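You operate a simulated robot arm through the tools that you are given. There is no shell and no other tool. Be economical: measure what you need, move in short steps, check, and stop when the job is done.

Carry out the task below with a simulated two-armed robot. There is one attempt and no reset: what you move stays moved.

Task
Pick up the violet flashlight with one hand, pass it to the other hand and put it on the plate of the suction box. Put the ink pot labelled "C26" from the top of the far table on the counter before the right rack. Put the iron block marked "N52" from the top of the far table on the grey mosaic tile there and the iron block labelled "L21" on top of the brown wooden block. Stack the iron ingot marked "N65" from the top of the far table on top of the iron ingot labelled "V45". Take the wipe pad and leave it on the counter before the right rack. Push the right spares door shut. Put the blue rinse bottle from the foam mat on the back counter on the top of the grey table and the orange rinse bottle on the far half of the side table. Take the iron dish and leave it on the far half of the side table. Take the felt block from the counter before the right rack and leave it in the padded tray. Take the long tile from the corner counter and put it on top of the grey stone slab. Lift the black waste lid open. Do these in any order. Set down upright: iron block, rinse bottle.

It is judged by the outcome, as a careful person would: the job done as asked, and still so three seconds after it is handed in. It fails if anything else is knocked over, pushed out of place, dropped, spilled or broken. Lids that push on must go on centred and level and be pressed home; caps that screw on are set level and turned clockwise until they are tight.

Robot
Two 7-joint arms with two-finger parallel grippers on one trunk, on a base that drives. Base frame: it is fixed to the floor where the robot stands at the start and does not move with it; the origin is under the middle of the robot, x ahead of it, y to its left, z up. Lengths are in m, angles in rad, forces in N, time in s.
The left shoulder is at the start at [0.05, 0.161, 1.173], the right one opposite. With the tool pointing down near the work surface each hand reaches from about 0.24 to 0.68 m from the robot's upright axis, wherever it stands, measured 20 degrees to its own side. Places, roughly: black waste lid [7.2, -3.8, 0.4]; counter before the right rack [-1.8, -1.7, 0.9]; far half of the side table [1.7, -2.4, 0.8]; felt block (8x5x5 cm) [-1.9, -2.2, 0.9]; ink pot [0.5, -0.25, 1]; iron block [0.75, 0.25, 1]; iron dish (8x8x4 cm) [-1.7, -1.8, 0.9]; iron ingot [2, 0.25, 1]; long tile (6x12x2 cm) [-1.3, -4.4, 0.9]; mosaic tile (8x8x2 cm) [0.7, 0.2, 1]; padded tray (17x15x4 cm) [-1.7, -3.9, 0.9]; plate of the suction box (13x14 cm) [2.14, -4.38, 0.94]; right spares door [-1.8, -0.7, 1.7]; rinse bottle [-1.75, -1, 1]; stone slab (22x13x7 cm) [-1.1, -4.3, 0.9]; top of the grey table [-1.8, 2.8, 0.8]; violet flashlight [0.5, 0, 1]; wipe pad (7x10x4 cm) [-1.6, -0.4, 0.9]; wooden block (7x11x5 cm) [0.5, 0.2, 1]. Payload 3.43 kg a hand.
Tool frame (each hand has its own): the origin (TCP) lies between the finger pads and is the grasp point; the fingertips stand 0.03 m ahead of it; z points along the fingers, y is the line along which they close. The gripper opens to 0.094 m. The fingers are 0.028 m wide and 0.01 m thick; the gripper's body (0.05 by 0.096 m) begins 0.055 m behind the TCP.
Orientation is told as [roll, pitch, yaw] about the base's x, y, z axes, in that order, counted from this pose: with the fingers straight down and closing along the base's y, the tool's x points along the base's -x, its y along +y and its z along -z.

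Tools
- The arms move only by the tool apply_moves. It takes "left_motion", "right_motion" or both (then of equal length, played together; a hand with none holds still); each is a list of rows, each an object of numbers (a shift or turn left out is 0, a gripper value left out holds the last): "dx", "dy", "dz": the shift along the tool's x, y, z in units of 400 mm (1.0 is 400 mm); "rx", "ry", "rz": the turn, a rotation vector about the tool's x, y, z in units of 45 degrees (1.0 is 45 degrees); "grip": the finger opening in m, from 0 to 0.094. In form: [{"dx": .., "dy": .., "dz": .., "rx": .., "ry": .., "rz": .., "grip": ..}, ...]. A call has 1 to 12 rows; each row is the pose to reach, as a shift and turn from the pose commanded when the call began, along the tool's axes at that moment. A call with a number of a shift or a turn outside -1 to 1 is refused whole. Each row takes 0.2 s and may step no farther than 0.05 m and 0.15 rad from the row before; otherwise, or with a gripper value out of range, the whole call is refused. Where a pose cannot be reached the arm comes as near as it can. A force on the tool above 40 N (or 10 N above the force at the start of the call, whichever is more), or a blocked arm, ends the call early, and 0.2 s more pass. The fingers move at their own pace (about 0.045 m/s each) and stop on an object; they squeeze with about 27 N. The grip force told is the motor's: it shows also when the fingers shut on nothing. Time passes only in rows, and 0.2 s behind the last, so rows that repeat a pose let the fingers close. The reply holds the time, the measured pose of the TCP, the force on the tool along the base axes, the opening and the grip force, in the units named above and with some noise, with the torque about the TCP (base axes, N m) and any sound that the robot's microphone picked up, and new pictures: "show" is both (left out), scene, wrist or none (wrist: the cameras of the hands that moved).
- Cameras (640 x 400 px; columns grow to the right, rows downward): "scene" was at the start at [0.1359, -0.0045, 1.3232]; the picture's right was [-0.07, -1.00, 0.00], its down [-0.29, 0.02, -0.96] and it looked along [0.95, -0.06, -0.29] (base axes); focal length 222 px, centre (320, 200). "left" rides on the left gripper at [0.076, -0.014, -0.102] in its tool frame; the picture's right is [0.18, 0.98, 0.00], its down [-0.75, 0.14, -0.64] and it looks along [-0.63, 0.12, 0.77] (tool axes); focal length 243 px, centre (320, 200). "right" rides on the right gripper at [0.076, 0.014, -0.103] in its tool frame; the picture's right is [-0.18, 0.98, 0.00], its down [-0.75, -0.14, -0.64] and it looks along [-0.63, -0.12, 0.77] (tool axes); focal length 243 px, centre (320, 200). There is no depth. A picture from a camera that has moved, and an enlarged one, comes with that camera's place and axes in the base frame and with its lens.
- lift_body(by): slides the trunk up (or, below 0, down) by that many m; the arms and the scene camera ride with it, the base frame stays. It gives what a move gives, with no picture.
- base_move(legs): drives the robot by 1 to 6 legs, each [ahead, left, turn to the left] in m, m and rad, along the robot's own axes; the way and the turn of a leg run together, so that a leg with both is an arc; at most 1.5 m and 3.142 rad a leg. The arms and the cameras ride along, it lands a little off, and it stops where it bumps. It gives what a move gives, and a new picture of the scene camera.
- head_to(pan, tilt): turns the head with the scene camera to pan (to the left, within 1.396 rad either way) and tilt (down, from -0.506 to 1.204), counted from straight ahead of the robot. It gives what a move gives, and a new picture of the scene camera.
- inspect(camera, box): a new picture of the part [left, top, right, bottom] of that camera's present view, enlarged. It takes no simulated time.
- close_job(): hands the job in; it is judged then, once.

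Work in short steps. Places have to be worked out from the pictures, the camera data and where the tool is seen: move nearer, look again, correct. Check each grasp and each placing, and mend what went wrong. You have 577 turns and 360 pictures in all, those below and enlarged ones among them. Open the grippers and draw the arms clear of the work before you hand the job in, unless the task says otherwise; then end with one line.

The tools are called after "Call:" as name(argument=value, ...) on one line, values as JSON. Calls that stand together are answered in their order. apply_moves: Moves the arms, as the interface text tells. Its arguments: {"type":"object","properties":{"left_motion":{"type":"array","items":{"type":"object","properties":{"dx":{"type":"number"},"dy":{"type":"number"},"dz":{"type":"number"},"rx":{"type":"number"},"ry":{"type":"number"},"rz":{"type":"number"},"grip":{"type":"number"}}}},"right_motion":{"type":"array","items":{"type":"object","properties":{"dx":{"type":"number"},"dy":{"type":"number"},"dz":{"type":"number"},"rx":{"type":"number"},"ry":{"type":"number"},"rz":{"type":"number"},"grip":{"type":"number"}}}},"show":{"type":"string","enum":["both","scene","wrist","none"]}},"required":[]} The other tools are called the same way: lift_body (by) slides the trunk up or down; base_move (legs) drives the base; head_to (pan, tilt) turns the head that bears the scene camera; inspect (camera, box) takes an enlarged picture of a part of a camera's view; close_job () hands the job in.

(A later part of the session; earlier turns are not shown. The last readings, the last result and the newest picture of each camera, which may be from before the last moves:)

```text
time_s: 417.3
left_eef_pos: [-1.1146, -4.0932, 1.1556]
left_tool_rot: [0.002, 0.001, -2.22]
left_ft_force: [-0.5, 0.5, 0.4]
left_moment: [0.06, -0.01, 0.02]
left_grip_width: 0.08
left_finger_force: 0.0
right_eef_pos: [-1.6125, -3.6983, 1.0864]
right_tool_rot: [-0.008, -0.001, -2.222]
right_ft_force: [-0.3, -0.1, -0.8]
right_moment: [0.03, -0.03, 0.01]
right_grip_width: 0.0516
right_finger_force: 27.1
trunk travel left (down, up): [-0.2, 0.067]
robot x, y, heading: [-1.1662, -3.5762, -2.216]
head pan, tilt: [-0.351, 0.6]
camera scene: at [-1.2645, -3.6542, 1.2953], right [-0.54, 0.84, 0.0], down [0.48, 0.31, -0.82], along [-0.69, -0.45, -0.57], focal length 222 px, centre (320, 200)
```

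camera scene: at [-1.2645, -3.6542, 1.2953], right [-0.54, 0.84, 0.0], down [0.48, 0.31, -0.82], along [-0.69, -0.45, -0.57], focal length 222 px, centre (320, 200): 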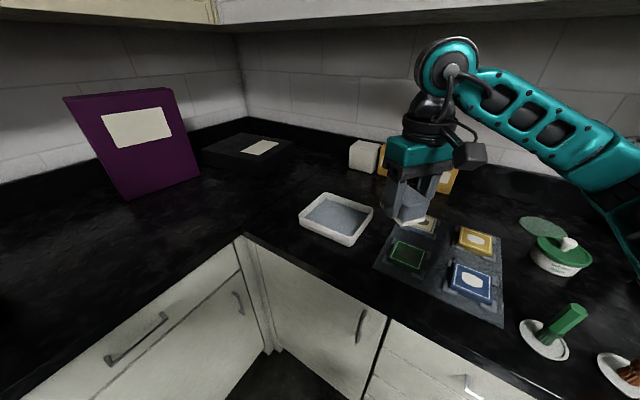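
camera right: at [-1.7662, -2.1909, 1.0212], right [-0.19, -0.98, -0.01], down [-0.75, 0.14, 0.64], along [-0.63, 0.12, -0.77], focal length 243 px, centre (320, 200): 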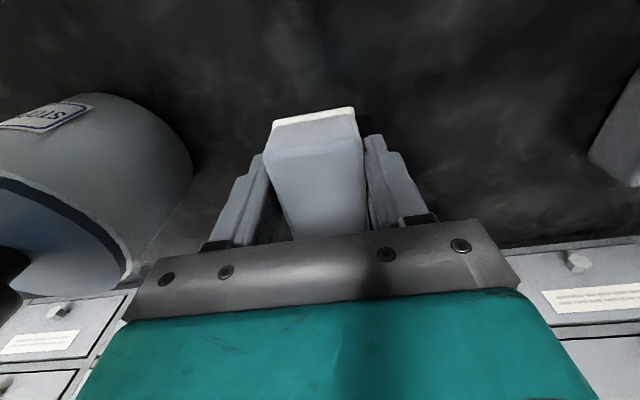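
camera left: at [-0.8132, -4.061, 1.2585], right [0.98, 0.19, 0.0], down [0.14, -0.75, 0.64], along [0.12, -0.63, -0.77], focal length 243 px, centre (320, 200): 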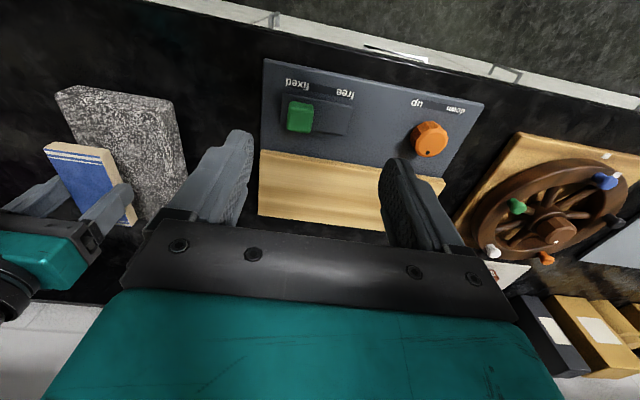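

Call:
apply_moves(right_motion=[{"dx": -0.1, "dy": 0.018}, {"dx": -0.2, "dy": 0.036}, {"dx": -0.31, "dy": 0.055}, {"dx": -0.42, "dy": 0.075}, {"dx": -0.5145, "dy": 0.092}, {"dx": -0.5145, "dy": 0.092, "dz": 0.1}, {"dx": -0.5145, "dy": 0.092, "dz": 0.2}, {"dx": -0.5145, "dy": 0.092, "dz": 0.28}, {"dx": -0.5145, "dy": 0.092, "dz": 0.28}])

Call:
inspect(camera="scene", box=[260, 150, 420, 260])

```text
time_s: 419.3
left_eef_pos: [-1.115, -4.0927, 1.155]
left_tool_rot: [0.003, 0.0, -2.219]
left_ft_force: [0.2, -0.2, 0.6]
left_moment: [0.02, -0.02, 0.0]
left_grip_width: 0.08
left_finger_force: 0.1
right_eef_pos: [-1.7069, -3.884, 0.9752]
right_tool_rot: [-0.008, -0.003, -2.222]
right_ft_force: [0.6, -0.2, -1.0]
right_moment: [-0.02, 0.0, 0.02]
right_grip_width: 0.0521
right_finger_force: 27.1
trunk travel left (down, up): [-0.2, 0.067]
robot x, y, heading: [-1.1664, -3.5738, -2.214]
head pan, tilt: [-0.351, 0.6]
camera scene: at [-1.2639, -3.6535, 1.2954], right [-0.54, 0.84, 0.0], down [0.47, 0.31, -0.83], along [-0.69, -0.45, -0.56], focal length 222 px, centre (320, 200)
camera right: at [-1.6491, -3.8316, 1.0771], right [0.67, -0.74, -0.01], down [-0.56, -0.52, 0.64], along [-0.48, -0.43, -0.77], focal length 243 px, centre (320, 200)
```

scene: 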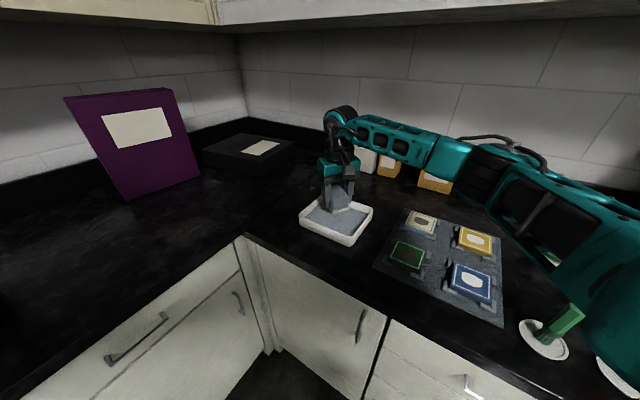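
right: 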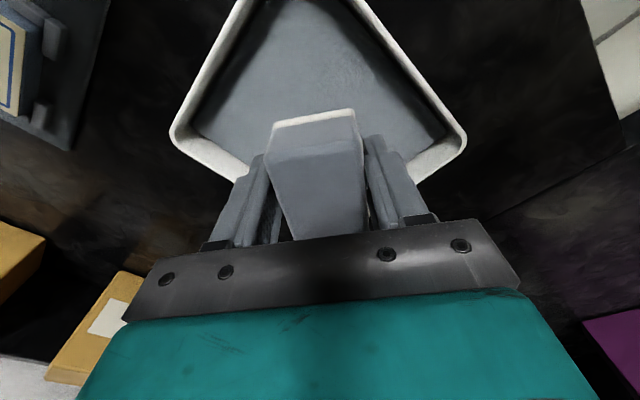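

```text
3.64 times, centred on (340, 205) of scene
camera zoom: at [-1.2639, -3.6535, 1.2954], right [-0.54, 0.84, 0.0], down [0.47, 0.31, -0.83], along [-0.69, -0.45, -0.56], focal length 806 px, centre (247, 182)
```

zoom: 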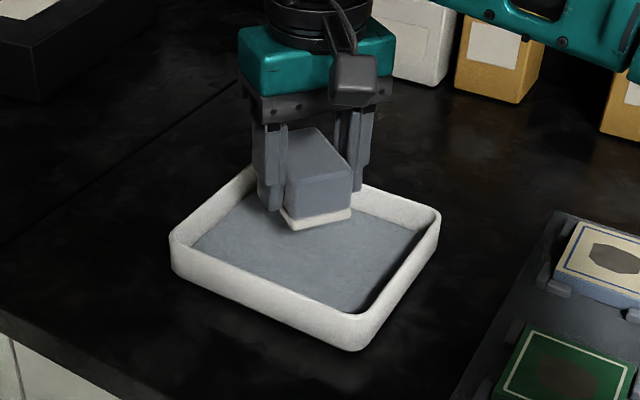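

The block is over the tray centre. I lower to contact.

Call:
apply_moves(right_motion=[{"dz": 0.04}, {"dz": 0.08}, {"dz": 0.1}, {"dz": 0.115}], show="none")

Call:
apply_moves(right_motion=[{"dz": 0.008}, {"dz": 0.016}, {"dz": 0.022}], show="none")

```text
time_s: 420.3
left_eef_pos: [-1.1129, -4.0921, 1.1577]
left_tool_rot: [-0.001, -0.001, -2.219]
left_ft_force: [-0.1, -0.3, -0.9]
left_moment: [-0.04, -0.02, -0.01]
left_grip_width: 0.08
left_finger_force: 0.0
right_eef_pos: [-1.7078, -3.8845, 0.9322]
right_tool_rot: [-0.007, -0.005, -2.221]
right_ft_force: [-0.5, 2.7, 15.8]
right_moment: [0.31, -0.26, 0.03]
right_grip_width: 0.0519
right_finger_force: 26.8
trunk travel left (down, up): [-0.2, 0.067]
robot x, y, heading: [-1.168, -3.5714, -2.22]
head pan, tilt: [-0.351, 0.6]
```

```text
time_s: 421.1
left_eef_pos: [-1.1128, -4.0905, 1.1572]
left_tool_rot: [0.0, -0.003, -2.218]
left_ft_force: [0.3, -0.2, 0.6]
left_moment: [0.03, 0.0, 0.0]
left_grip_width: 0.0799
left_finger_force: 0.0
right_eef_pos: [-1.7071, -3.883, 0.927]
right_tool_rot: [-0.005, -0.01, -2.222]
right_ft_force: [-0.9, 3.9, 31.7]
right_moment: [-0.01, -0.1, -0.01]
right_grip_width: 0.0516
right_finger_force: 26.1
trunk travel left (down, up): [-0.2, 0.067]
robot x, y, heading: [-1.1699, -3.5766, -2.218]
head pan, tilt: [-0.351, 0.6]
```

Contact with the padding. I release and rise.

Call:
apply_moves(right_motion=[{"dz": -0.014, "grip": 0.075}, {"dz": -0.014, "grip": 0.075}, {"dz": -0.014, "grip": 0.075}, {"dz": -0.1}, {"dz": -0.2}, {"dz": -0.28}, {"dz": -0.36, "dx": 0.06}, {"dz": -0.42, "dx": 0.16}, {"dz": -0.45, "dx": 0.27}, {"dz": -0.45, "dx": 0.38}], show="none")

Call:
inspect(camera="scene", box=[260, 150, 420, 260])

```text
time_s: 423.3
left_eef_pos: [-1.1141, -4.0909, 1.1562]
left_tool_rot: [0.005, 0.0, -2.218]
left_ft_force: [0.1, -0.1, -0.1]
left_moment: [0.01, 0.04, 0.0]
left_grip_width: 0.0803
left_finger_force: 0.0
right_eef_pos: [-1.6148, -3.7623, 1.0996]
right_tool_rot: [-0.006, -0.003, -2.222]
right_ft_force: [-1.1, 0.3, -0.4]
right_moment: [-0.01, -0.03, 0.0]
right_grip_width: 0.0751
right_finger_force: 0.1
trunk travel left (down, up): [-0.2, 0.067]
robot x, y, heading: [-1.1708, -3.5742, -2.216]
head pan, tilt: [-0.351, 0.6]
```

```text
3.64 times, centred on (340, 205) of scene
camera zoom: at [-1.2638, -3.6529, 1.2955], right [-0.54, 0.84, 0.0], down [0.47, 0.31, -0.83], along [-0.69, -0.45, -0.56], focal length 806 px, centre (247, 182)
```

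zoom: 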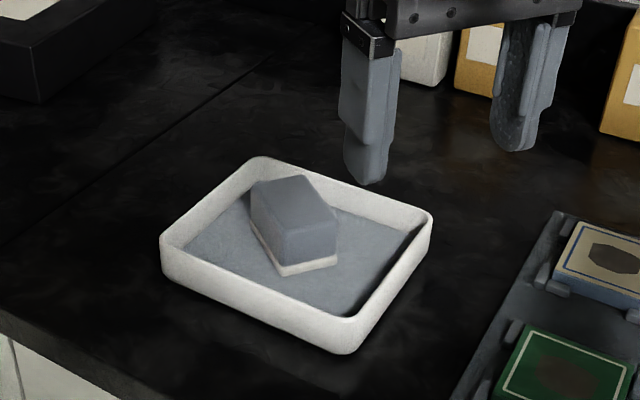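

Felt block lies in the tray. Now I turn back to −x and slide to y≈−0.8 for the wipe pad, door and bottles.

Call:
base_move(legs=[[-0.15, 0, 0], [0, 0, -0.925], [0, -1.45, 0], [0, -1.25, 0]])

Call:
head_to(pan=0, tilt=0.1)

```text
time_s: 439.8
left_eef_pos: [-1.4415, -1.1037, 1.1562]
left_tool_rot: [0.003, 0.001, 3.124]
left_ft_force: [0.5, 0.0, -0.2]
left_moment: [-0.05, 0.01, 0.0]
left_grip_width: 0.0803
left_finger_force: 0.0
right_eef_pos: [-1.4699, -0.5042, 1.0999]
right_tool_rot: [-0.005, 0.001, 3.12]
right_ft_force: [0.3, 0.9, -0.2]
right_moment: [0.01, 0.04, 0.02]
right_grip_width: 0.075
right_finger_force: 0.1
trunk travel left (down, up): [-0.2, 0.067]
robot x, y, heading: [-1.056, -0.7575, 3.124]
head pan, tilt: [-0.351, 0.6]
camera scene: at [-1.1744, -0.7218, 1.2954], right [0.36, 0.93, 0.0], down [0.53, -0.2, -0.83], along [-0.77, 0.3, -0.56], focal length 222 px, centre (320, 200)
```

scene: 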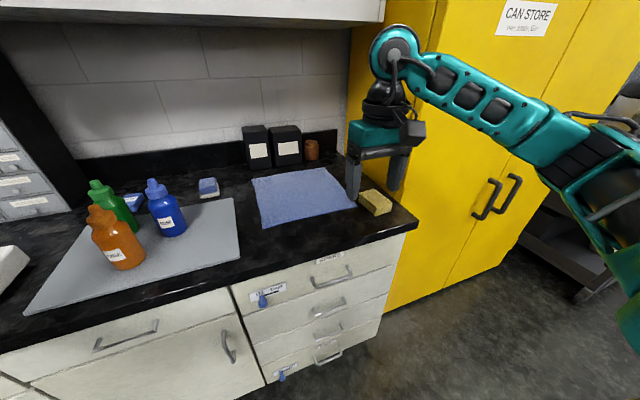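

```text
time_s: 440.7
left_eef_pos: [-1.441, -1.1037, 1.1562]
left_tool_rot: [0.004, 0.0, 3.124]
left_ft_force: [0.1, -0.6, 0.1]
left_moment: [-0.02, 0.01, 0.0]
left_grip_width: 0.0801
left_finger_force: 0.0
right_eef_pos: [-1.469, -0.5044, 1.1001]
right_tool_rot: [-0.007, 0.0, 3.12]
right_ft_force: [-0.8, 0.6, -0.1]
right_moment: [-0.01, 0.0, 0.01]
right_grip_width: 0.0753
right_finger_force: 0.1
trunk travel left (down, up): [-0.2, 0.067]
robot x, y, heading: [-1.0507, -0.7568, 3.125]
head pan, tilt: [0.0, 0.099]
camera scene: at [-1.184, -0.7521, 1.3415], right [0.02, 1.0, 0.0], down [0.1, 0.0, -0.99], along [-0.99, 0.02, -0.1], focal length 222 px, centre (320, 200)
```

scene: 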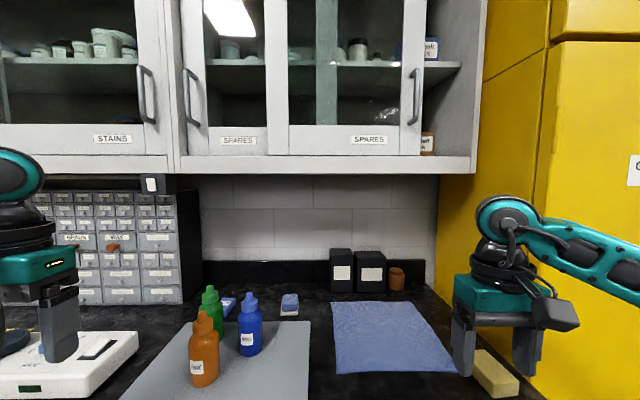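

The "SPARES" doors are sliding doors; the right one leaves a gap on the right. I look up for details.

Call:
head_to(pan=-0.05, tilt=-0.35)

```text
time_s: 441.6
left_eef_pos: [-1.4412, -1.1029, 1.1556]
left_tool_rot: [0.003, -0.001, 3.123]
left_ft_force: [-0.2, -0.1, 0.5]
left_moment: [0.02, -0.01, 0.04]
left_grip_width: 0.0798
left_finger_force: 0.0
right_eef_pos: [-1.47, -0.5056, 1.0999]
right_tool_rot: [-0.008, 0.001, 3.121]
right_ft_force: [-0.1, 0.6, -0.3]
right_moment: [0.01, -0.01, 0.04]
right_grip_width: 0.0752
right_finger_force: 0.1
trunk travel left (down, up): [-0.2, 0.067]
robot x, y, heading: [-1.0572, -0.7595, 3.127]
head pan, tilt: [-0.051, -0.351]
camera scene: at [-1.1678, -0.7486, 1.38], right [0.07, 1.0, 0.0], down [-0.34, 0.02, -0.94], along [-0.94, 0.06, 0.34], focal length 222 px, centre (320, 200)
```

scene: 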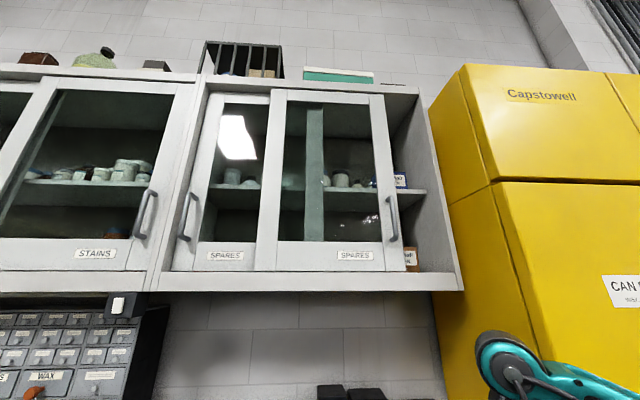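

Handle of the right door is at ≈(−1.876, −0.459, 1.584); it must slide right (+y) ~0.14 m. I raise the trunk and the left hand, drive closer, and prepare the right hand horizontally.

Call:
apply_moves(left_motion=[{"dz": -0.06, "dx": 0.05}, {"dz": -0.12, "dx": 0.1}, {"dz": -0.15, "dx": 0.15}, {"dz": -0.15, "dx": 0.2}, {"dz": -0.15, "dx": 0.2}, {"dz": -0.15, "dx": 0.2}], right_motion=[{"dx": 0.05, "dz": -0.1, "ry": -0.17}, {"dx": 0.05, "dz": -0.2, "ry": -0.34}, {"dx": 0.05, "dz": -0.3, "ry": -0.51}, {"dx": 0.05, "dz": -0.4, "ry": -0.68}, {"dx": 0.05, "dz": -0.5, "ry": -0.85}, {"dx": 0.05, "dz": -0.6, "ry": -1.0}], show="none")

Call:
lift_body(by=0.06)

Call:
base_move(legs=[[0.1, 0, 0.015]])

```text
time_s: 443.0
left_eef_pos: [-1.3616, -1.1049, 1.2168]
left_tool_rot: [0.0, -0.001, 3.126]
left_ft_force: [-0.3, 0.0, 0.2]
left_moment: [-0.02, 0.01, 0.01]
left_grip_width: 0.08
left_finger_force: 0.0
right_eef_pos: [-1.4491, -0.5067, 1.3402]
right_tool_rot: [-0.011, -0.788, 3.128]
right_ft_force: [0.1, -0.8, 0.7]
right_moment: [0.01, 0.0, 0.0]
right_grip_width: 0.0749
right_finger_force: 0.1
trunk travel left (down, up): [-0.2, 0.067]
robot x, y, heading: [-1.0509, -0.7563, 3.124]
head pan, tilt: [-0.051, -0.351]
```

```text
time_s: 444.0
left_eef_pos: [-1.3614, -1.1055, 1.2758]
left_tool_rot: [0.003, 0.0, 3.123]
left_ft_force: [0.9, 0.0, -0.1]
left_moment: [0.0, -0.01, 0.01]
left_grip_width: 0.0801
left_finger_force: 0.1
right_eef_pos: [-1.4502, -0.5067, 1.4003]
right_tool_rot: [-0.008, -0.785, 3.127]
right_ft_force: [0.5, 1.3, -0.8]
right_moment: [0.0, -0.01, 0.0]
right_grip_width: 0.0751
right_finger_force: 0.1
trunk travel left (down, up): [-0.26, 0.007]
robot x, y, heading: [-1.0567, -0.7555, 3.124]
head pan, tilt: [-0.051, -0.351]
```

```text
time_s: 445.2
left_eef_pos: [-1.4572, -1.1085, 1.2752]
left_tool_rot: [0.004, 0.001, 3.138]
left_ft_force: [-0.3, 0.4, 0.3]
left_moment: [-0.05, -0.04, -0.01]
left_grip_width: 0.0799
left_finger_force: 0.1
right_eef_pos: [-1.552, -0.512, 1.3997]
right_tool_rot: [-0.009, -0.787, -3.141]
right_ft_force: [0.2, 0.4, 0.0]
right_moment: [-0.02, -0.02, 0.0]
right_grip_width: 0.0751
right_finger_force: 0.1
trunk travel left (down, up): [-0.26, 0.007]
robot x, y, heading: [-1.1527, -0.7552, 3.139]
head pan, tilt: [-0.051, -0.351]
camera scene: at [-1.2672, -0.7493, 1.4399], right [0.05, 1.0, 0.0], down [-0.34, 0.02, -0.94], along [-0.94, 0.05, 0.34], focal length 222 px, centre (320, 200)
```

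scene: 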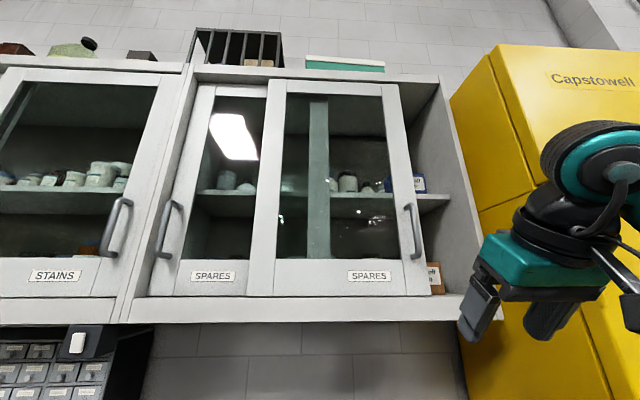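

I bring the right hand to horizontal at about (−1.62, −0.485, 1.565) and look with the wrist camera.

Call:
apply_moves(right_motion=[{"dx": -0.07, "dz": -0.028, "dy": -0.01, "ry": -0.17, "grip": 0.07}, {"dx": -0.14, "dz": -0.056, "dy": -0.02, "ry": -0.34}, {"dx": -0.21, "dz": -0.084, "dy": -0.03, "ry": -0.51}, {"dx": -0.28, "dz": -0.112, "dy": -0.04, "ry": -0.68}, {"dx": -0.35, "dz": -0.14, "dy": -0.055, "ry": -0.85}, {"dx": -0.4156, "dz": -0.167, "dy": -0.0675, "ry": -0.99}])

```text
time_s: 446.6
left_eef_pos: [-1.4552, -1.1081, 1.2767]
left_tool_rot: [0.003, -0.001, 3.139]
left_ft_force: [0.4, 0.8, -0.2]
left_moment: [0.02, 0.03, 0.01]
left_grip_width: 0.08
left_finger_force: 0.1
right_eef_pos: [-1.622, -0.4847, 1.5664]
right_tool_rot: [-1.047, -1.562, -2.101]
right_ft_force: [-0.3, -0.3, 0.5]
right_moment: [0.01, 0.01, 0.03]
right_grip_width: 0.07
right_finger_force: 0.1
trunk travel left (down, up): [-0.26, 0.007]
robot x, y, heading: [-1.15, -0.7542, 3.14]
head pan, tilt: [-0.051, -0.351]
camera scene: at [-1.2665, -0.7493, 1.44], right [0.05, 1.0, 0.0], down [-0.34, 0.02, -0.94], along [-0.94, 0.05, 0.34], focal length 222 px, centre (320, 200)
camera right: at [-1.5188, -0.499, 1.4896], right [-0.01, -0.98, 0.18], down [0.64, 0.13, 0.76], along [-0.77, 0.12, 0.63], focal length 243 px, centre (320, 200)
```

scene: 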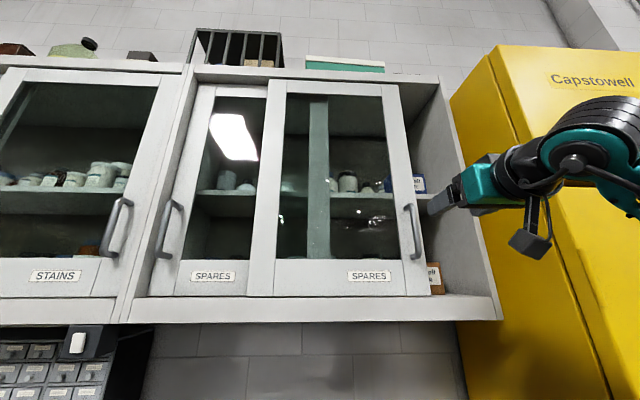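
right: 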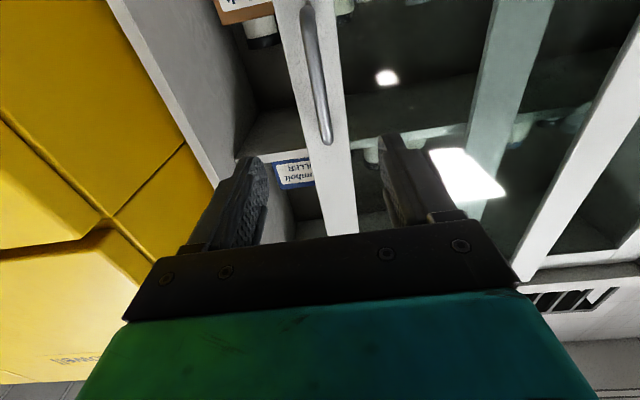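

The handle is right ahead, centred. I advance 0.12 m and re-check.

Call:
apply_moves(right_motion=[{"dy": -0.006, "dz": 0.08}, {"dy": -0.012, "dz": 0.16}, {"dy": -0.012, "dz": 0.24}, {"dy": -0.012, "dz": 0.3}])

```text
time_s: 447.6
left_eef_pos: [-1.4554, -1.1078, 1.2759]
left_tool_rot: [0.004, 0.0, 3.137]
left_ft_force: [0.3, -0.2, -0.3]
left_moment: [0.0, -0.02, -0.05]
left_grip_width: 0.0801
left_finger_force: 0.1
right_eef_pos: [-1.7401, -0.4792, 1.5633]
right_tool_rot: [-0.789, -1.562, -2.361]
right_ft_force: [-0.4, -0.7, -0.7]
right_moment: [0.02, 0.02, 0.02]
right_grip_width: 0.0699
right_finger_force: 0.1
trunk travel left (down, up): [-0.26, 0.007]
robot x, y, heading: [-1.1531, -0.7549, 3.138]
head pan, tilt: [-0.051, -0.351]
camera scene: at [-1.2665, -0.7494, 1.44], right [0.05, 1.0, 0.0], down [-0.34, 0.02, -0.94], along [-0.94, 0.05, 0.34], focal length 222 px, centre (320, 200)
camera right: at [-1.6382, -0.4931, 1.4879], right [-0.01, -0.98, 0.18], down [0.64, 0.13, 0.76], along [-0.77, 0.12, 0.63], focal length 243 px, centre (320, 200)
```

scene: 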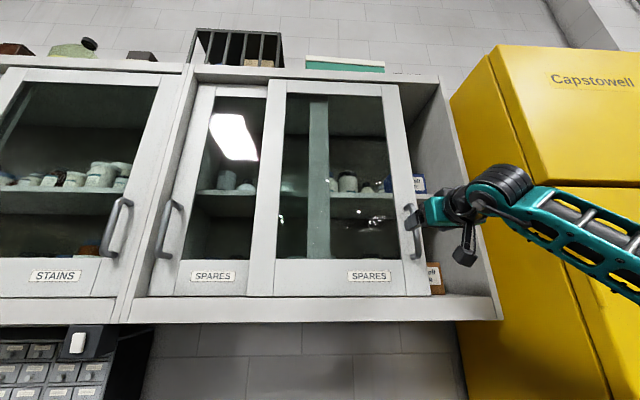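
right: 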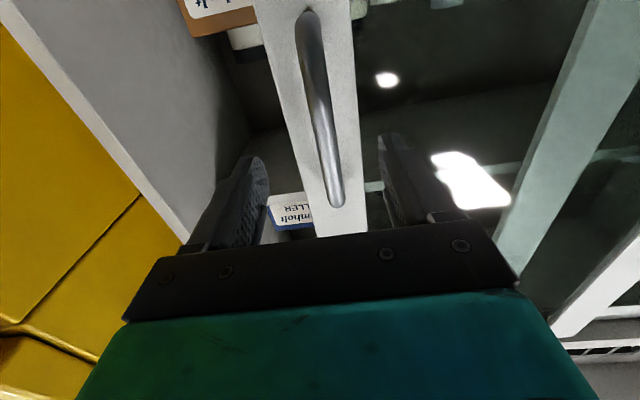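

Bar outer face at x≈−1.813. I advance 6 cm so it lies between the fingers and close.

Call:
apply_moves(right_motion=[{"dz": 0.06}, {"dz": 0.11}, {"dz": 0.145}, {"dz": 0.145, "grip": 0.0}, {"dz": 0.145, "grip": 0.0}, {"dz": 0.145, "grip": 0.0}, {"dz": 0.145, "grip": 0.0}])

```text
time_s: 449.2
left_eef_pos: [-1.4553, -1.1089, 1.2744]
left_tool_rot: [0.001, -0.001, 3.138]
left_ft_force: [0.3, -0.8, 0.5]
left_moment: [0.0, 0.02, -0.01]
left_grip_width: 0.0801
left_finger_force: 0.0
right_eef_pos: [-1.799, -0.4801, 1.5645]
right_tool_rot: [-0.701, -1.562, -2.445]
right_ft_force: [0.2, -4.3, -1.6]
right_moment: [-0.36, -0.23, 0.23]
right_grip_width: 0.0203
right_finger_force: 35.3
trunk travel left (down, up): [-0.26, 0.007]
robot x, y, heading: [-1.1525, -0.7595, 3.137]
head pan, tilt: [-0.051, -0.351]
camera scene: at [-1.2664, -0.7502, 1.44], right [0.05, 1.0, 0.0], down [-0.34, 0.02, -0.94], along [-0.94, 0.05, 0.34], focal length 222 px, centre (320, 200)
camera right: at [-1.6967, -0.4939, 1.4885], right [-0.01, -0.98, 0.18], down [0.64, 0.13, 0.76], along [-0.77, 0.12, 0.63], focal length 243 px, centre (320, 200)
```

scene: 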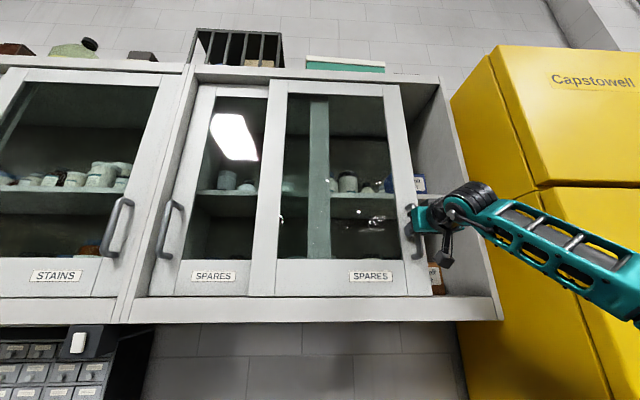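
right: 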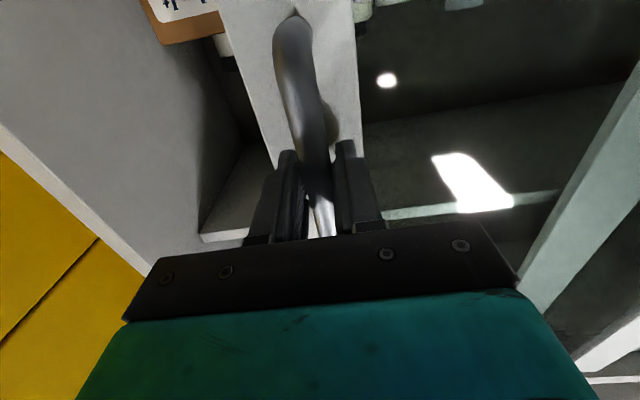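

Handle gripped. I slide the door right (+y).

Call:
apply_moves(right_motion=[{"dy": -0.05}, {"dy": -0.1}, {"dy": -0.15}, {"dy": -0.2}, {"dy": -0.25}])

```text
time_s: 450.4
left_eef_pos: [-1.4556, -1.1063, 1.2768]
left_tool_rot: [0.003, -0.002, 3.138]
left_ft_force: [0.8, 0.6, 0.9]
left_moment: [-0.01, 0.0, -0.01]
left_grip_width: 0.0801
left_finger_force: 0.2
right_eef_pos: [-1.7996, -0.3739, 1.5644]
right_tool_rot: [-0.498, -1.56, -2.656]
right_ft_force: [2.1, 0.9, -5.5]
right_moment: [-0.25, -1.1, -0.08]
right_grip_width: 0.02
right_finger_force: 44.9
trunk travel left (down, up): [-0.26, 0.007]
robot x, y, heading: [-1.1555, -0.7561, 3.139]
head pan, tilt: [-0.051, -0.351]
camera scene: at [-1.2669, -0.7479, 1.4401], right [0.05, 1.0, 0.0], down [-0.34, 0.02, -0.94], along [-0.94, 0.05, 0.34], focal length 222 px, centre (320, 200)
camera right: at [-1.6965, -0.3886, 1.4888], right [-0.01, -0.98, 0.18], down [0.64, 0.13, 0.76], along [-0.77, 0.12, 0.62], focal length 243 px, centre (320, 200)
```

scene: 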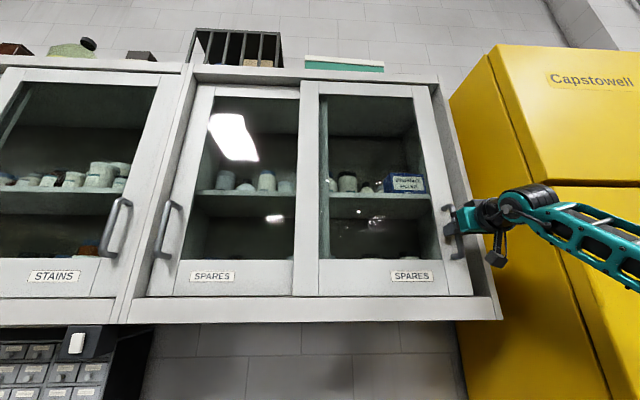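
right: 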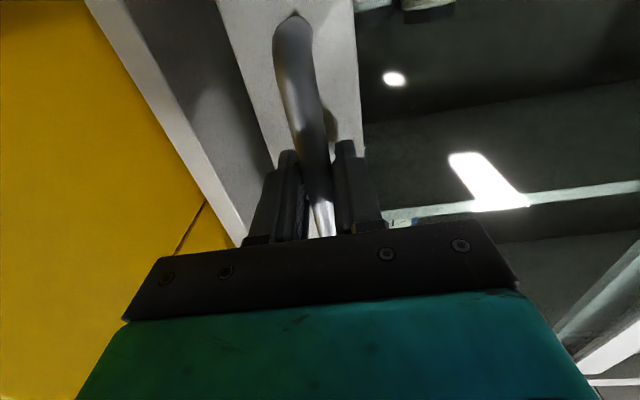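

The door slides; it is nearly at the right stile. I push on until it stops.

Call:
apply_moves(right_motion=[{"dy": -0.03}, {"dy": -0.06}, {"dy": -0.08}, {"dy": -0.1}, {"dy": -0.12}, {"dy": -0.14}])

```text
time_s: 451.8
left_eef_pos: [-1.4537, -1.1088, 1.2759]
left_tool_rot: [0.002, 0.001, 3.137]
left_ft_force: [-0.2, -0.2, 0.9]
left_moment: [-0.01, 0.03, 0.01]
left_grip_width: 0.0798
left_finger_force: 0.2
right_eef_pos: [-1.799, -0.3402, 1.5633]
right_tool_rot: [-0.838, -1.553, -2.302]
right_ft_force: [12.7, -9.7, -21.0]
right_moment: [-0.97, 0.44, 0.07]
right_grip_width: 0.0198
right_finger_force: 44.7
right hand out of reach, approached as far as the arm can: row 5, 6
trunk travel left (down, up): [-0.26, 0.007]
robot x, y, heading: [-1.153, -0.7544, 3.139]
head pan, tilt: [-0.051, -0.351]
camera scene: at [-1.2657, -0.7498, 1.4399], right [0.05, 1.0, 0.0], down [-0.34, 0.02, -0.94], along [-0.94, 0.05, 0.34], focal length 222 px, centre (320, 200)
camera right: at [-1.6959, -0.3533, 1.489], right [0.0, -0.99, 0.17], down [0.63, 0.13, 0.76], along [-0.77, 0.11, 0.62], focal length 243 px, centre (320, 200)
```

scene: 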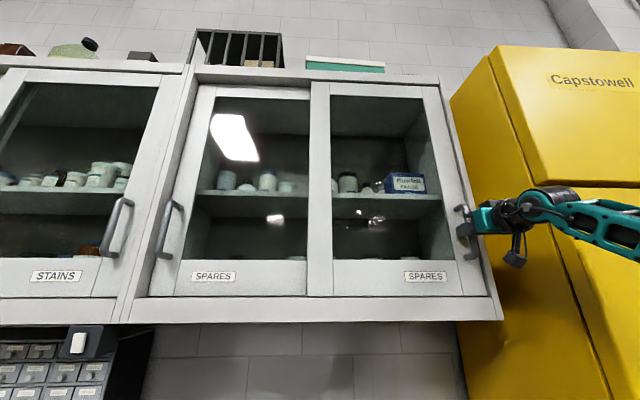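
right: 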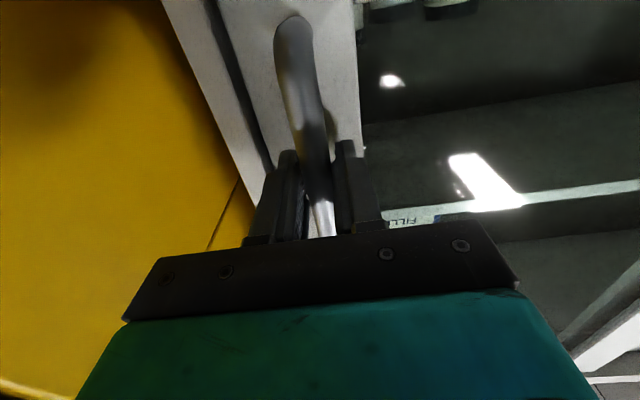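

A small gap remains and the arm is at its limit; I slide the base right 3 cm to finish.

Call:
base_move(legs=[[0, -0.03, 0]])

Call:
inspect(camera="scene", box=[280, 70, 520, 330])

Call:
inspect(camera="right", box=[150, 0, 400, 200])

```text
time_s: 452.5
left_eef_pos: [-1.4529, -1.1035, 1.2762]
left_tool_rot: [0.005, -0.003, 3.138]
left_ft_force: [0.0, -0.6, 0.0]
left_moment: [0.01, -0.03, 0.01]
left_grip_width: 0.08
left_finger_force: 0.2
right_eef_pos: [-1.7984, -0.3403, 1.5654]
right_tool_rot: [-0.559, -1.553, -2.565]
right_ft_force: [4.6, -4.7, 0.1]
right_moment: [-0.67, -0.38, 0.19]
right_grip_width: 0.0202
right_finger_force: 44.8
trunk travel left (down, up): [-0.26, 0.007]
robot x, y, heading: [-1.1515, -0.7502, 3.136]
head pan, tilt: [-0.051, -0.351]
stopped in leg 1: the force on the tool passed its limit (the readings are from after the stop); the commanded pose is now the measured one
camera scene: at [-1.2649, -0.7429, 1.4404], right [0.05, 1.0, 0.0], down [-0.34, 0.02, -0.94], along [-0.94, 0.05, 0.34], focal length 222 px, centre (320, 200)
```

scene: 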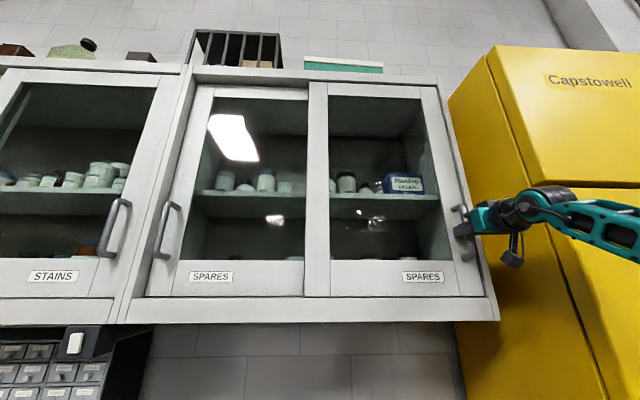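

```text
1.54 times, centred on (400, 200) of scene
camera zoom: at [-1.2649, -0.7429, 1.4404], right [0.05, 1.0, 0.0], down [-0.34, 0.02, -0.94], along [-0.94, 0.05, 0.34], focal length 341 px, centre (197, 200)
```

zoom: 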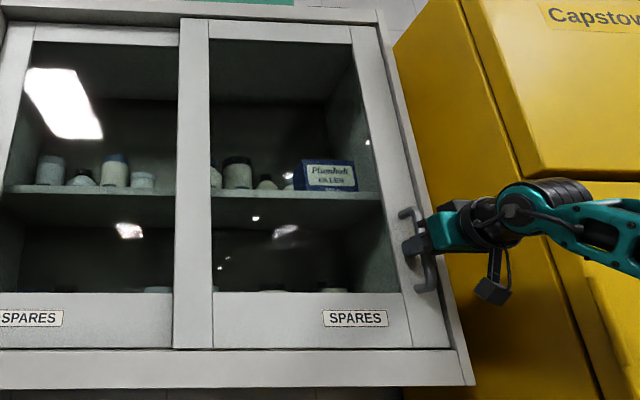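

```text
2.00 times, centred on (275, 100) of right
camera zoom: at [-1.6953, -0.3521, 1.4898], right [0.01, -0.98, 0.17], down [0.63, 0.14, 0.77], along [-0.78, 0.1, 0.62], focal length 485 px, centre (410, 400)
```

zoom: 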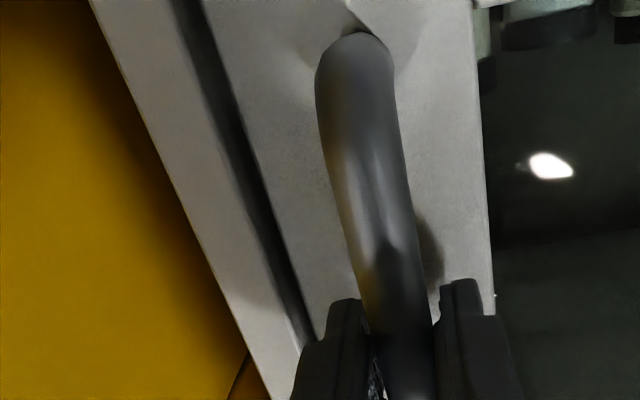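

The door is at its stop (force limit reached). I release the handle and withdraw.

Call:
apply_moves(right_motion=[{"grip": 0.07}, {"grip": 0.07}, {"grip": 0.07}, {"dz": -0.08}, {"dz": -0.18}, {"dz": -0.28}, {"dz": -0.38}, {"dz": -0.45, "dy": 0.05}], show="scene")

Call:
inspect(camera="scene", box=[130, 70, 520, 330])

```text
time_s: 454.3
left_eef_pos: [-1.4538, -1.1017, 1.2753]
left_tool_rot: [0.003, -0.001, 3.14]
left_ft_force: [0.8, 0.1, 0.6]
left_moment: [0.04, 0.02, -0.03]
left_grip_width: 0.0801
left_finger_force: 0.1
right_eef_pos: [-1.6189, -0.3563, 1.5666]
right_tool_rot: [-0.619, -1.548, -2.512]
right_ft_force: [-0.1, 0.5, 0.8]
right_moment: [0.02, 0.01, -0.02]
right_grip_width: 0.07
right_finger_force: 0.1
trunk travel left (down, up): [-0.26, 0.007]
robot x, y, heading: [-1.1501, -0.7496, 3.138]
head pan, tilt: [-0.051, -0.351]
camera scene: at [-1.2657, -0.7427, 1.4401], right [0.05, 1.0, 0.0], down [-0.34, 0.02, -0.94], along [-0.94, 0.05, 0.34], focal length 222 px, centre (320, 200)
```

scene: 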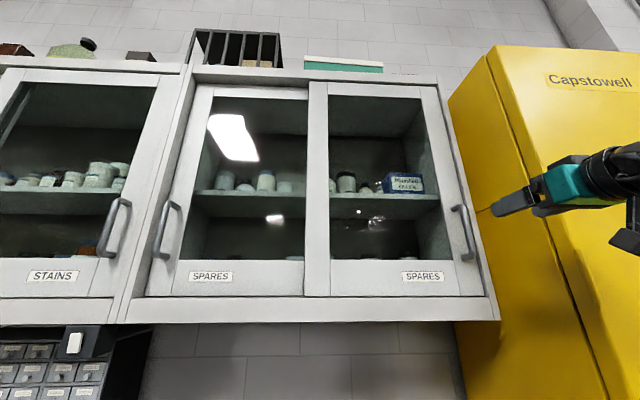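

```text
1.54 times, centred on (325, 200) of scene
camera zoom: at [-1.2657, -0.7427, 1.4401], right [0.05, 1.0, 0.0], down [-0.34, 0.02, -0.94], along [-0.94, 0.05, 0.34], focal length 341 px, centre (312, 200)
```

zoom: 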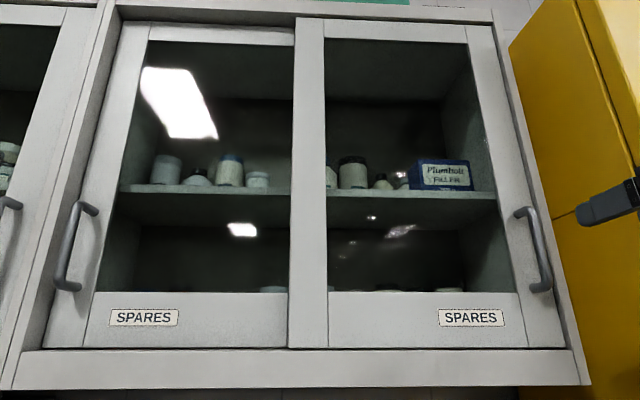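

Door is shut. I bring the right hand back, down and vertical again.

Call:
apply_moves(right_motion=[{"dx": 0.08, "dz": -0.06, "ry": 0.15}, {"dx": 0.16, "dz": -0.12, "ry": 0.3}, {"dx": 0.24, "dz": -0.18, "ry": 0.45}, {"dx": 0.33, "dz": -0.22, "ry": 0.6}, {"dx": 0.42, "dz": -0.25, "ry": 0.75}, {"dx": 0.5, "dz": -0.25, "ry": 0.9}, {"dx": 0.58, "dz": -0.25, "ry": 1.0}], show="none")

Call:
apply_moves(right_motion=[{"ry": 0.17, "dz": 0.03}, {"ry": 0.34, "dz": 0.06}, {"ry": 0.51, "dz": 0.09}, {"ry": 0.68, "dz": 0.12}, {"ry": 0.85, "dz": 0.15}, {"ry": 0.97, "dz": 0.15}], show="none")

Call:
lift_body(by=-0.06)

Call:
head_to(pan=-0.2, tilt=0.7)

```text
time_s: 455.9
left_eef_pos: [-1.4542, -1.1003, 1.2752]
left_tool_rot: [0.003, 0.001, 3.141]
left_ft_force: [-0.1, 0.8, 0.6]
left_moment: [0.0, 0.03, 0.01]
left_grip_width: 0.0802
left_finger_force: 0.0
right_eef_pos: [-1.5157, -0.3526, 1.3349]
right_tool_rot: [-0.016, -0.766, -3.121]
right_ft_force: [-0.1, 0.4, 0.8]
right_moment: [-0.02, -0.03, 0.01]
right_grip_width: 0.07
right_finger_force: 0.0
trunk travel left (down, up): [-0.26, 0.007]
robot x, y, heading: [-1.1489, -0.7478, 3.142]
head pan, tilt: [-0.051, -0.351]
```

```text
time_s: 457.3
left_eef_pos: [-1.4545, -1.1017, 1.2757]
left_tool_rot: [0.001, -0.001, 3.14]
left_ft_force: [0.3, 0.3, 0.6]
left_moment: [0.01, 0.01, 0.03]
left_grip_width: 0.08
left_finger_force: 0.0
right_eef_pos: [-1.5584, -0.3524, 1.292]
right_tool_rot: [-0.01, -0.003, -3.13]
right_ft_force: [0.5, 0.1, -0.3]
right_moment: [-0.01, 0.04, 0.03]
right_grip_width: 0.0699
right_finger_force: 0.0
trunk travel left (down, up): [-0.26, 0.007]
robot x, y, heading: [-1.1548, -0.7483, 3.137]
head pan, tilt: [-0.051, -0.351]
```

```text
time_s: 458.3
left_eef_pos: [-1.4547, -1.1022, 1.2152]
left_tool_rot: [0.003, -0.001, 3.142]
left_ft_force: [-0.7, -0.7, 0.2]
left_moment: [-0.02, -0.01, -0.04]
left_grip_width: 0.0802
left_finger_force: 0.1
right_eef_pos: [-1.5578, -0.3517, 1.2316]
right_tool_rot: [-0.011, -0.006, -3.131]
right_ft_force: [0.0, 0.0, 0.4]
right_moment: [-0.03, -0.01, -0.01]
right_grip_width: 0.07
right_finger_force: 0.0
trunk travel left (down, up): [-0.2, 0.067]
robot x, y, heading: [-1.152, -0.7477, 3.139]
head pan, tilt: [-0.051, -0.351]
```

```text
time_s: 459.6
left_eef_pos: [-1.4531, -1.1017, 1.2163]
left_tool_rot: [0.004, 0.0, 3.141]
left_ft_force: [0.0, -0.8, 0.4]
left_moment: [0.0, 0.03, 0.0]
left_grip_width: 0.0799
left_finger_force: 0.0
right_eef_pos: [-1.5574, -0.3532, 1.2322]
right_tool_rot: [-0.012, -0.007, -3.132]
right_ft_force: [0.3, 0.0, 1.2]
right_moment: [0.0, 0.01, -0.02]
right_grip_width: 0.0699
right_finger_force: 0.0
trunk travel left (down, up): [-0.2, 0.067]
robot x, y, heading: [-1.1528, -0.7466, 3.14]
head pan, tilt: [-0.201, 0.7]
camera scene: at [-1.2734, -0.7291, 1.2868], right [0.2, 0.98, 0.0], down [0.63, -0.13, -0.77], along [-0.75, 0.15, -0.64], focal length 222 px, centre (320, 200)
```

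scene: 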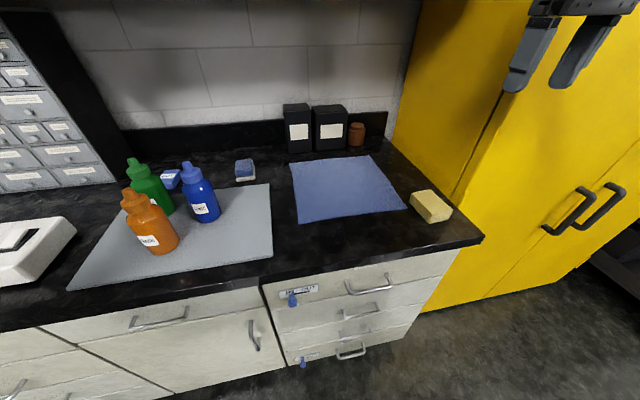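

The yellow wipe pad is at ≈(−1.64, −0.36). I zoom for its orientation; and the bottles too.

Call:
inspect(camera="scene", box=[380, 160, 490, 250])

Call:
inspect(camera="scene", box=[100, 140, 280, 280])

```text
4.44 times, centred on (435, 205) of scene
camera zoom: at [-1.2734, -0.7291, 1.2868], right [0.2, 0.98, 0.0], down [0.63, -0.13, -0.77], along [-0.75, 0.15, -0.64], focal length 985 px, centre (-191, 178)
```

zoom: 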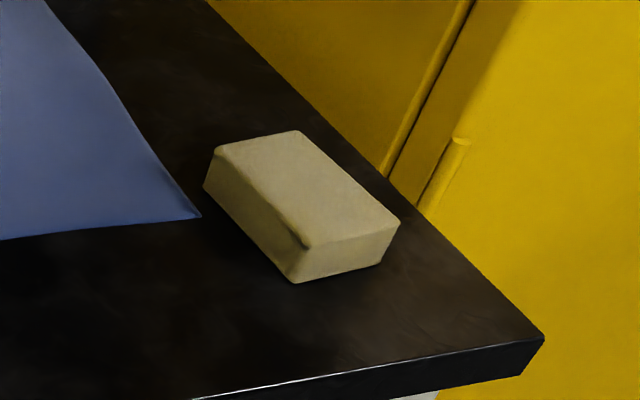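

```text
2.86 times, centred on (190, 210) of scene
camera zoom: at [-1.2734, -0.7291, 1.2868], right [0.2, 0.98, 0.0], down [0.63, -0.13, -0.77], along [-0.75, 0.15, -0.64], focal length 633 px, centre (691, 171)
```

zoom: 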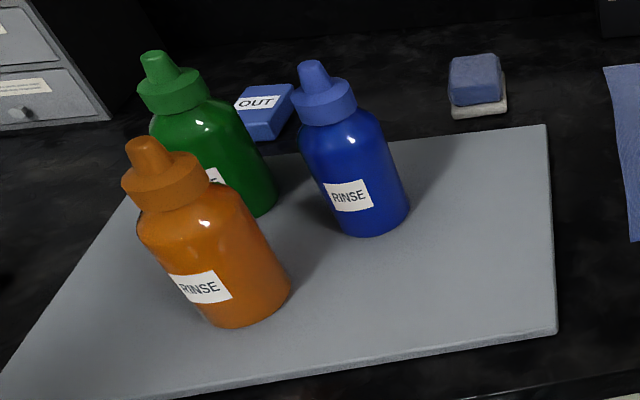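

Pad centre ≈(−1.639, −0.363), 7 cm wide in y, aligned. I move above it and look.

Call:
apply_moves(right_motion=[{"dx": -0.03, "dz": 0.1, "grip": 0.094}, {"dx": -0.06, "dz": 0.2}, {"dx": -0.1, "dz": 0.3, "dy": 0.01}, {"dx": -0.14, "dz": 0.4, "dy": 0.02}, {"dx": -0.18, "dz": 0.5, "dy": 0.0245}, {"dx": -0.204, "dz": 0.58, "dy": 0.0245}], show="wrist")

```text
time_s: 461.0
left_eef_pos: [-1.4549, -1.1014, 1.216]
left_tool_rot: [0.004, 0.0, 3.14]
left_ft_force: [0.7, 0.4, 0.0]
left_moment: [0.01, 0.02, -0.03]
left_grip_width: 0.08
left_finger_force: 0.1
right_eef_pos: [-1.641, -0.3612, 0.9999]
right_tool_rot: [-0.014, -0.006, -3.132]
right_ft_force: [0.3, -0.3, -0.3]
right_moment: [-0.03, -0.03, -0.01]
right_grip_width: 0.094
right_finger_force: 0.2
trunk travel left (down, up): [-0.2, 0.067]
robot x, y, heading: [-1.153, -0.7486, 3.141]
head pan, tilt: [-0.201, 0.7]
camera right: at [-1.5642, -0.3744, 1.1024], right [-0.17, -0.98, -0.01], down [-0.75, 0.13, 0.65], along [-0.64, 0.12, -0.76], focal length 243 px, centre (320, 200)
```

right: 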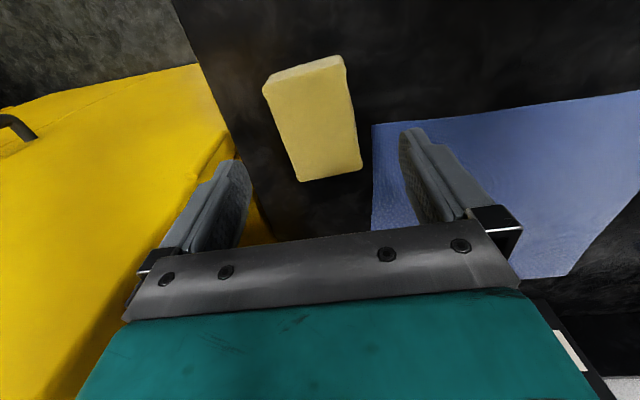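

Aligned. Descend and grip.

Call:
apply_moves(right_motion=[{"dz": 0.08, "grip": 0.087}, {"dz": 0.15}, {"dz": 0.2}, {"dz": 0.215}, {"dz": 0.215, "grip": 0.04}, {"dz": 0.215, "grip": 0.04}, {"dz": 0.215, "grip": 0.04}, {"dz": 0.215, "grip": 0.04}, {"dz": 0.12, "grip": 0.04}, {"dz": 0.0}, {"dz": -0.1}, {"dz": -0.2, "dx": 0.08}])

```text
refused: row 12 steps farther than a row can; nothing moved
```

Call:
apply_moves(right_motion=[{"dz": 0.08, "grip": 0.087}, {"dz": 0.15}, {"dz": 0.2}, {"dz": 0.215}, {"dz": 0.215, "grip": 0.04}, {"dz": 0.215, "grip": 0.04}, {"dz": 0.215, "grip": 0.04}, {"dz": 0.215, "grip": 0.04}, {"dz": 0.12}, {"dz": 0.02}, {"dz": -0.08}, {"dz": -0.18}])

```text
time_s: 463.6
left_eef_pos: [-1.4554, -1.1021, 1.2169]
left_tool_rot: [0.002, -0.001, 3.14]
left_ft_force: [-0.9, -0.2, -0.2]
left_moment: [0.0, -0.01, -0.02]
left_grip_width: 0.0801
left_finger_force: 0.0
right_eef_pos: [-1.64, -0.3599, 1.0731]
right_tool_rot: [-0.011, -0.005, -3.132]
right_ft_force: [-0.3, -0.5, 0.0]
right_moment: [0.0, -0.01, 0.02]
right_grip_width: 0.0693
right_finger_force: 27.4
trunk travel left (down, up): [-0.2, 0.067]
robot x, y, heading: [-1.153, -0.7462, 3.142]
head pan, tilt: [-0.201, 0.7]
camera scene: at [-1.2733, -0.7294, 1.2868], right [0.2, 0.98, 0.0], down [0.63, -0.13, -0.77], along [-0.75, 0.15, -0.64], focal length 222 px, centre (320, 200)
camera right: at [-1.563, -0.3756, 1.1756], right [-0.17, -0.98, -0.01], down [-0.75, 0.13, 0.65], along [-0.64, 0.12, -0.76], focal length 243 px, centre (320, 200)
```

scene: 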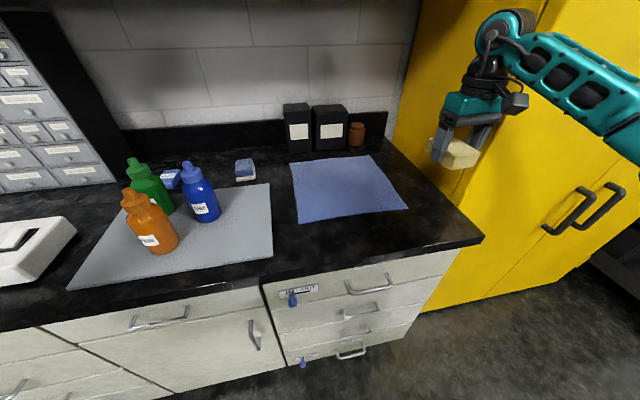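
right: 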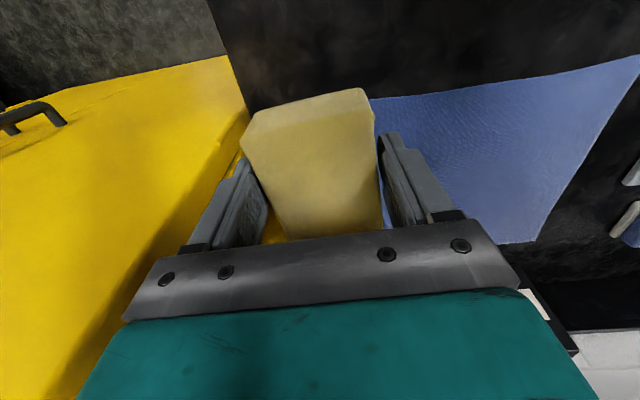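

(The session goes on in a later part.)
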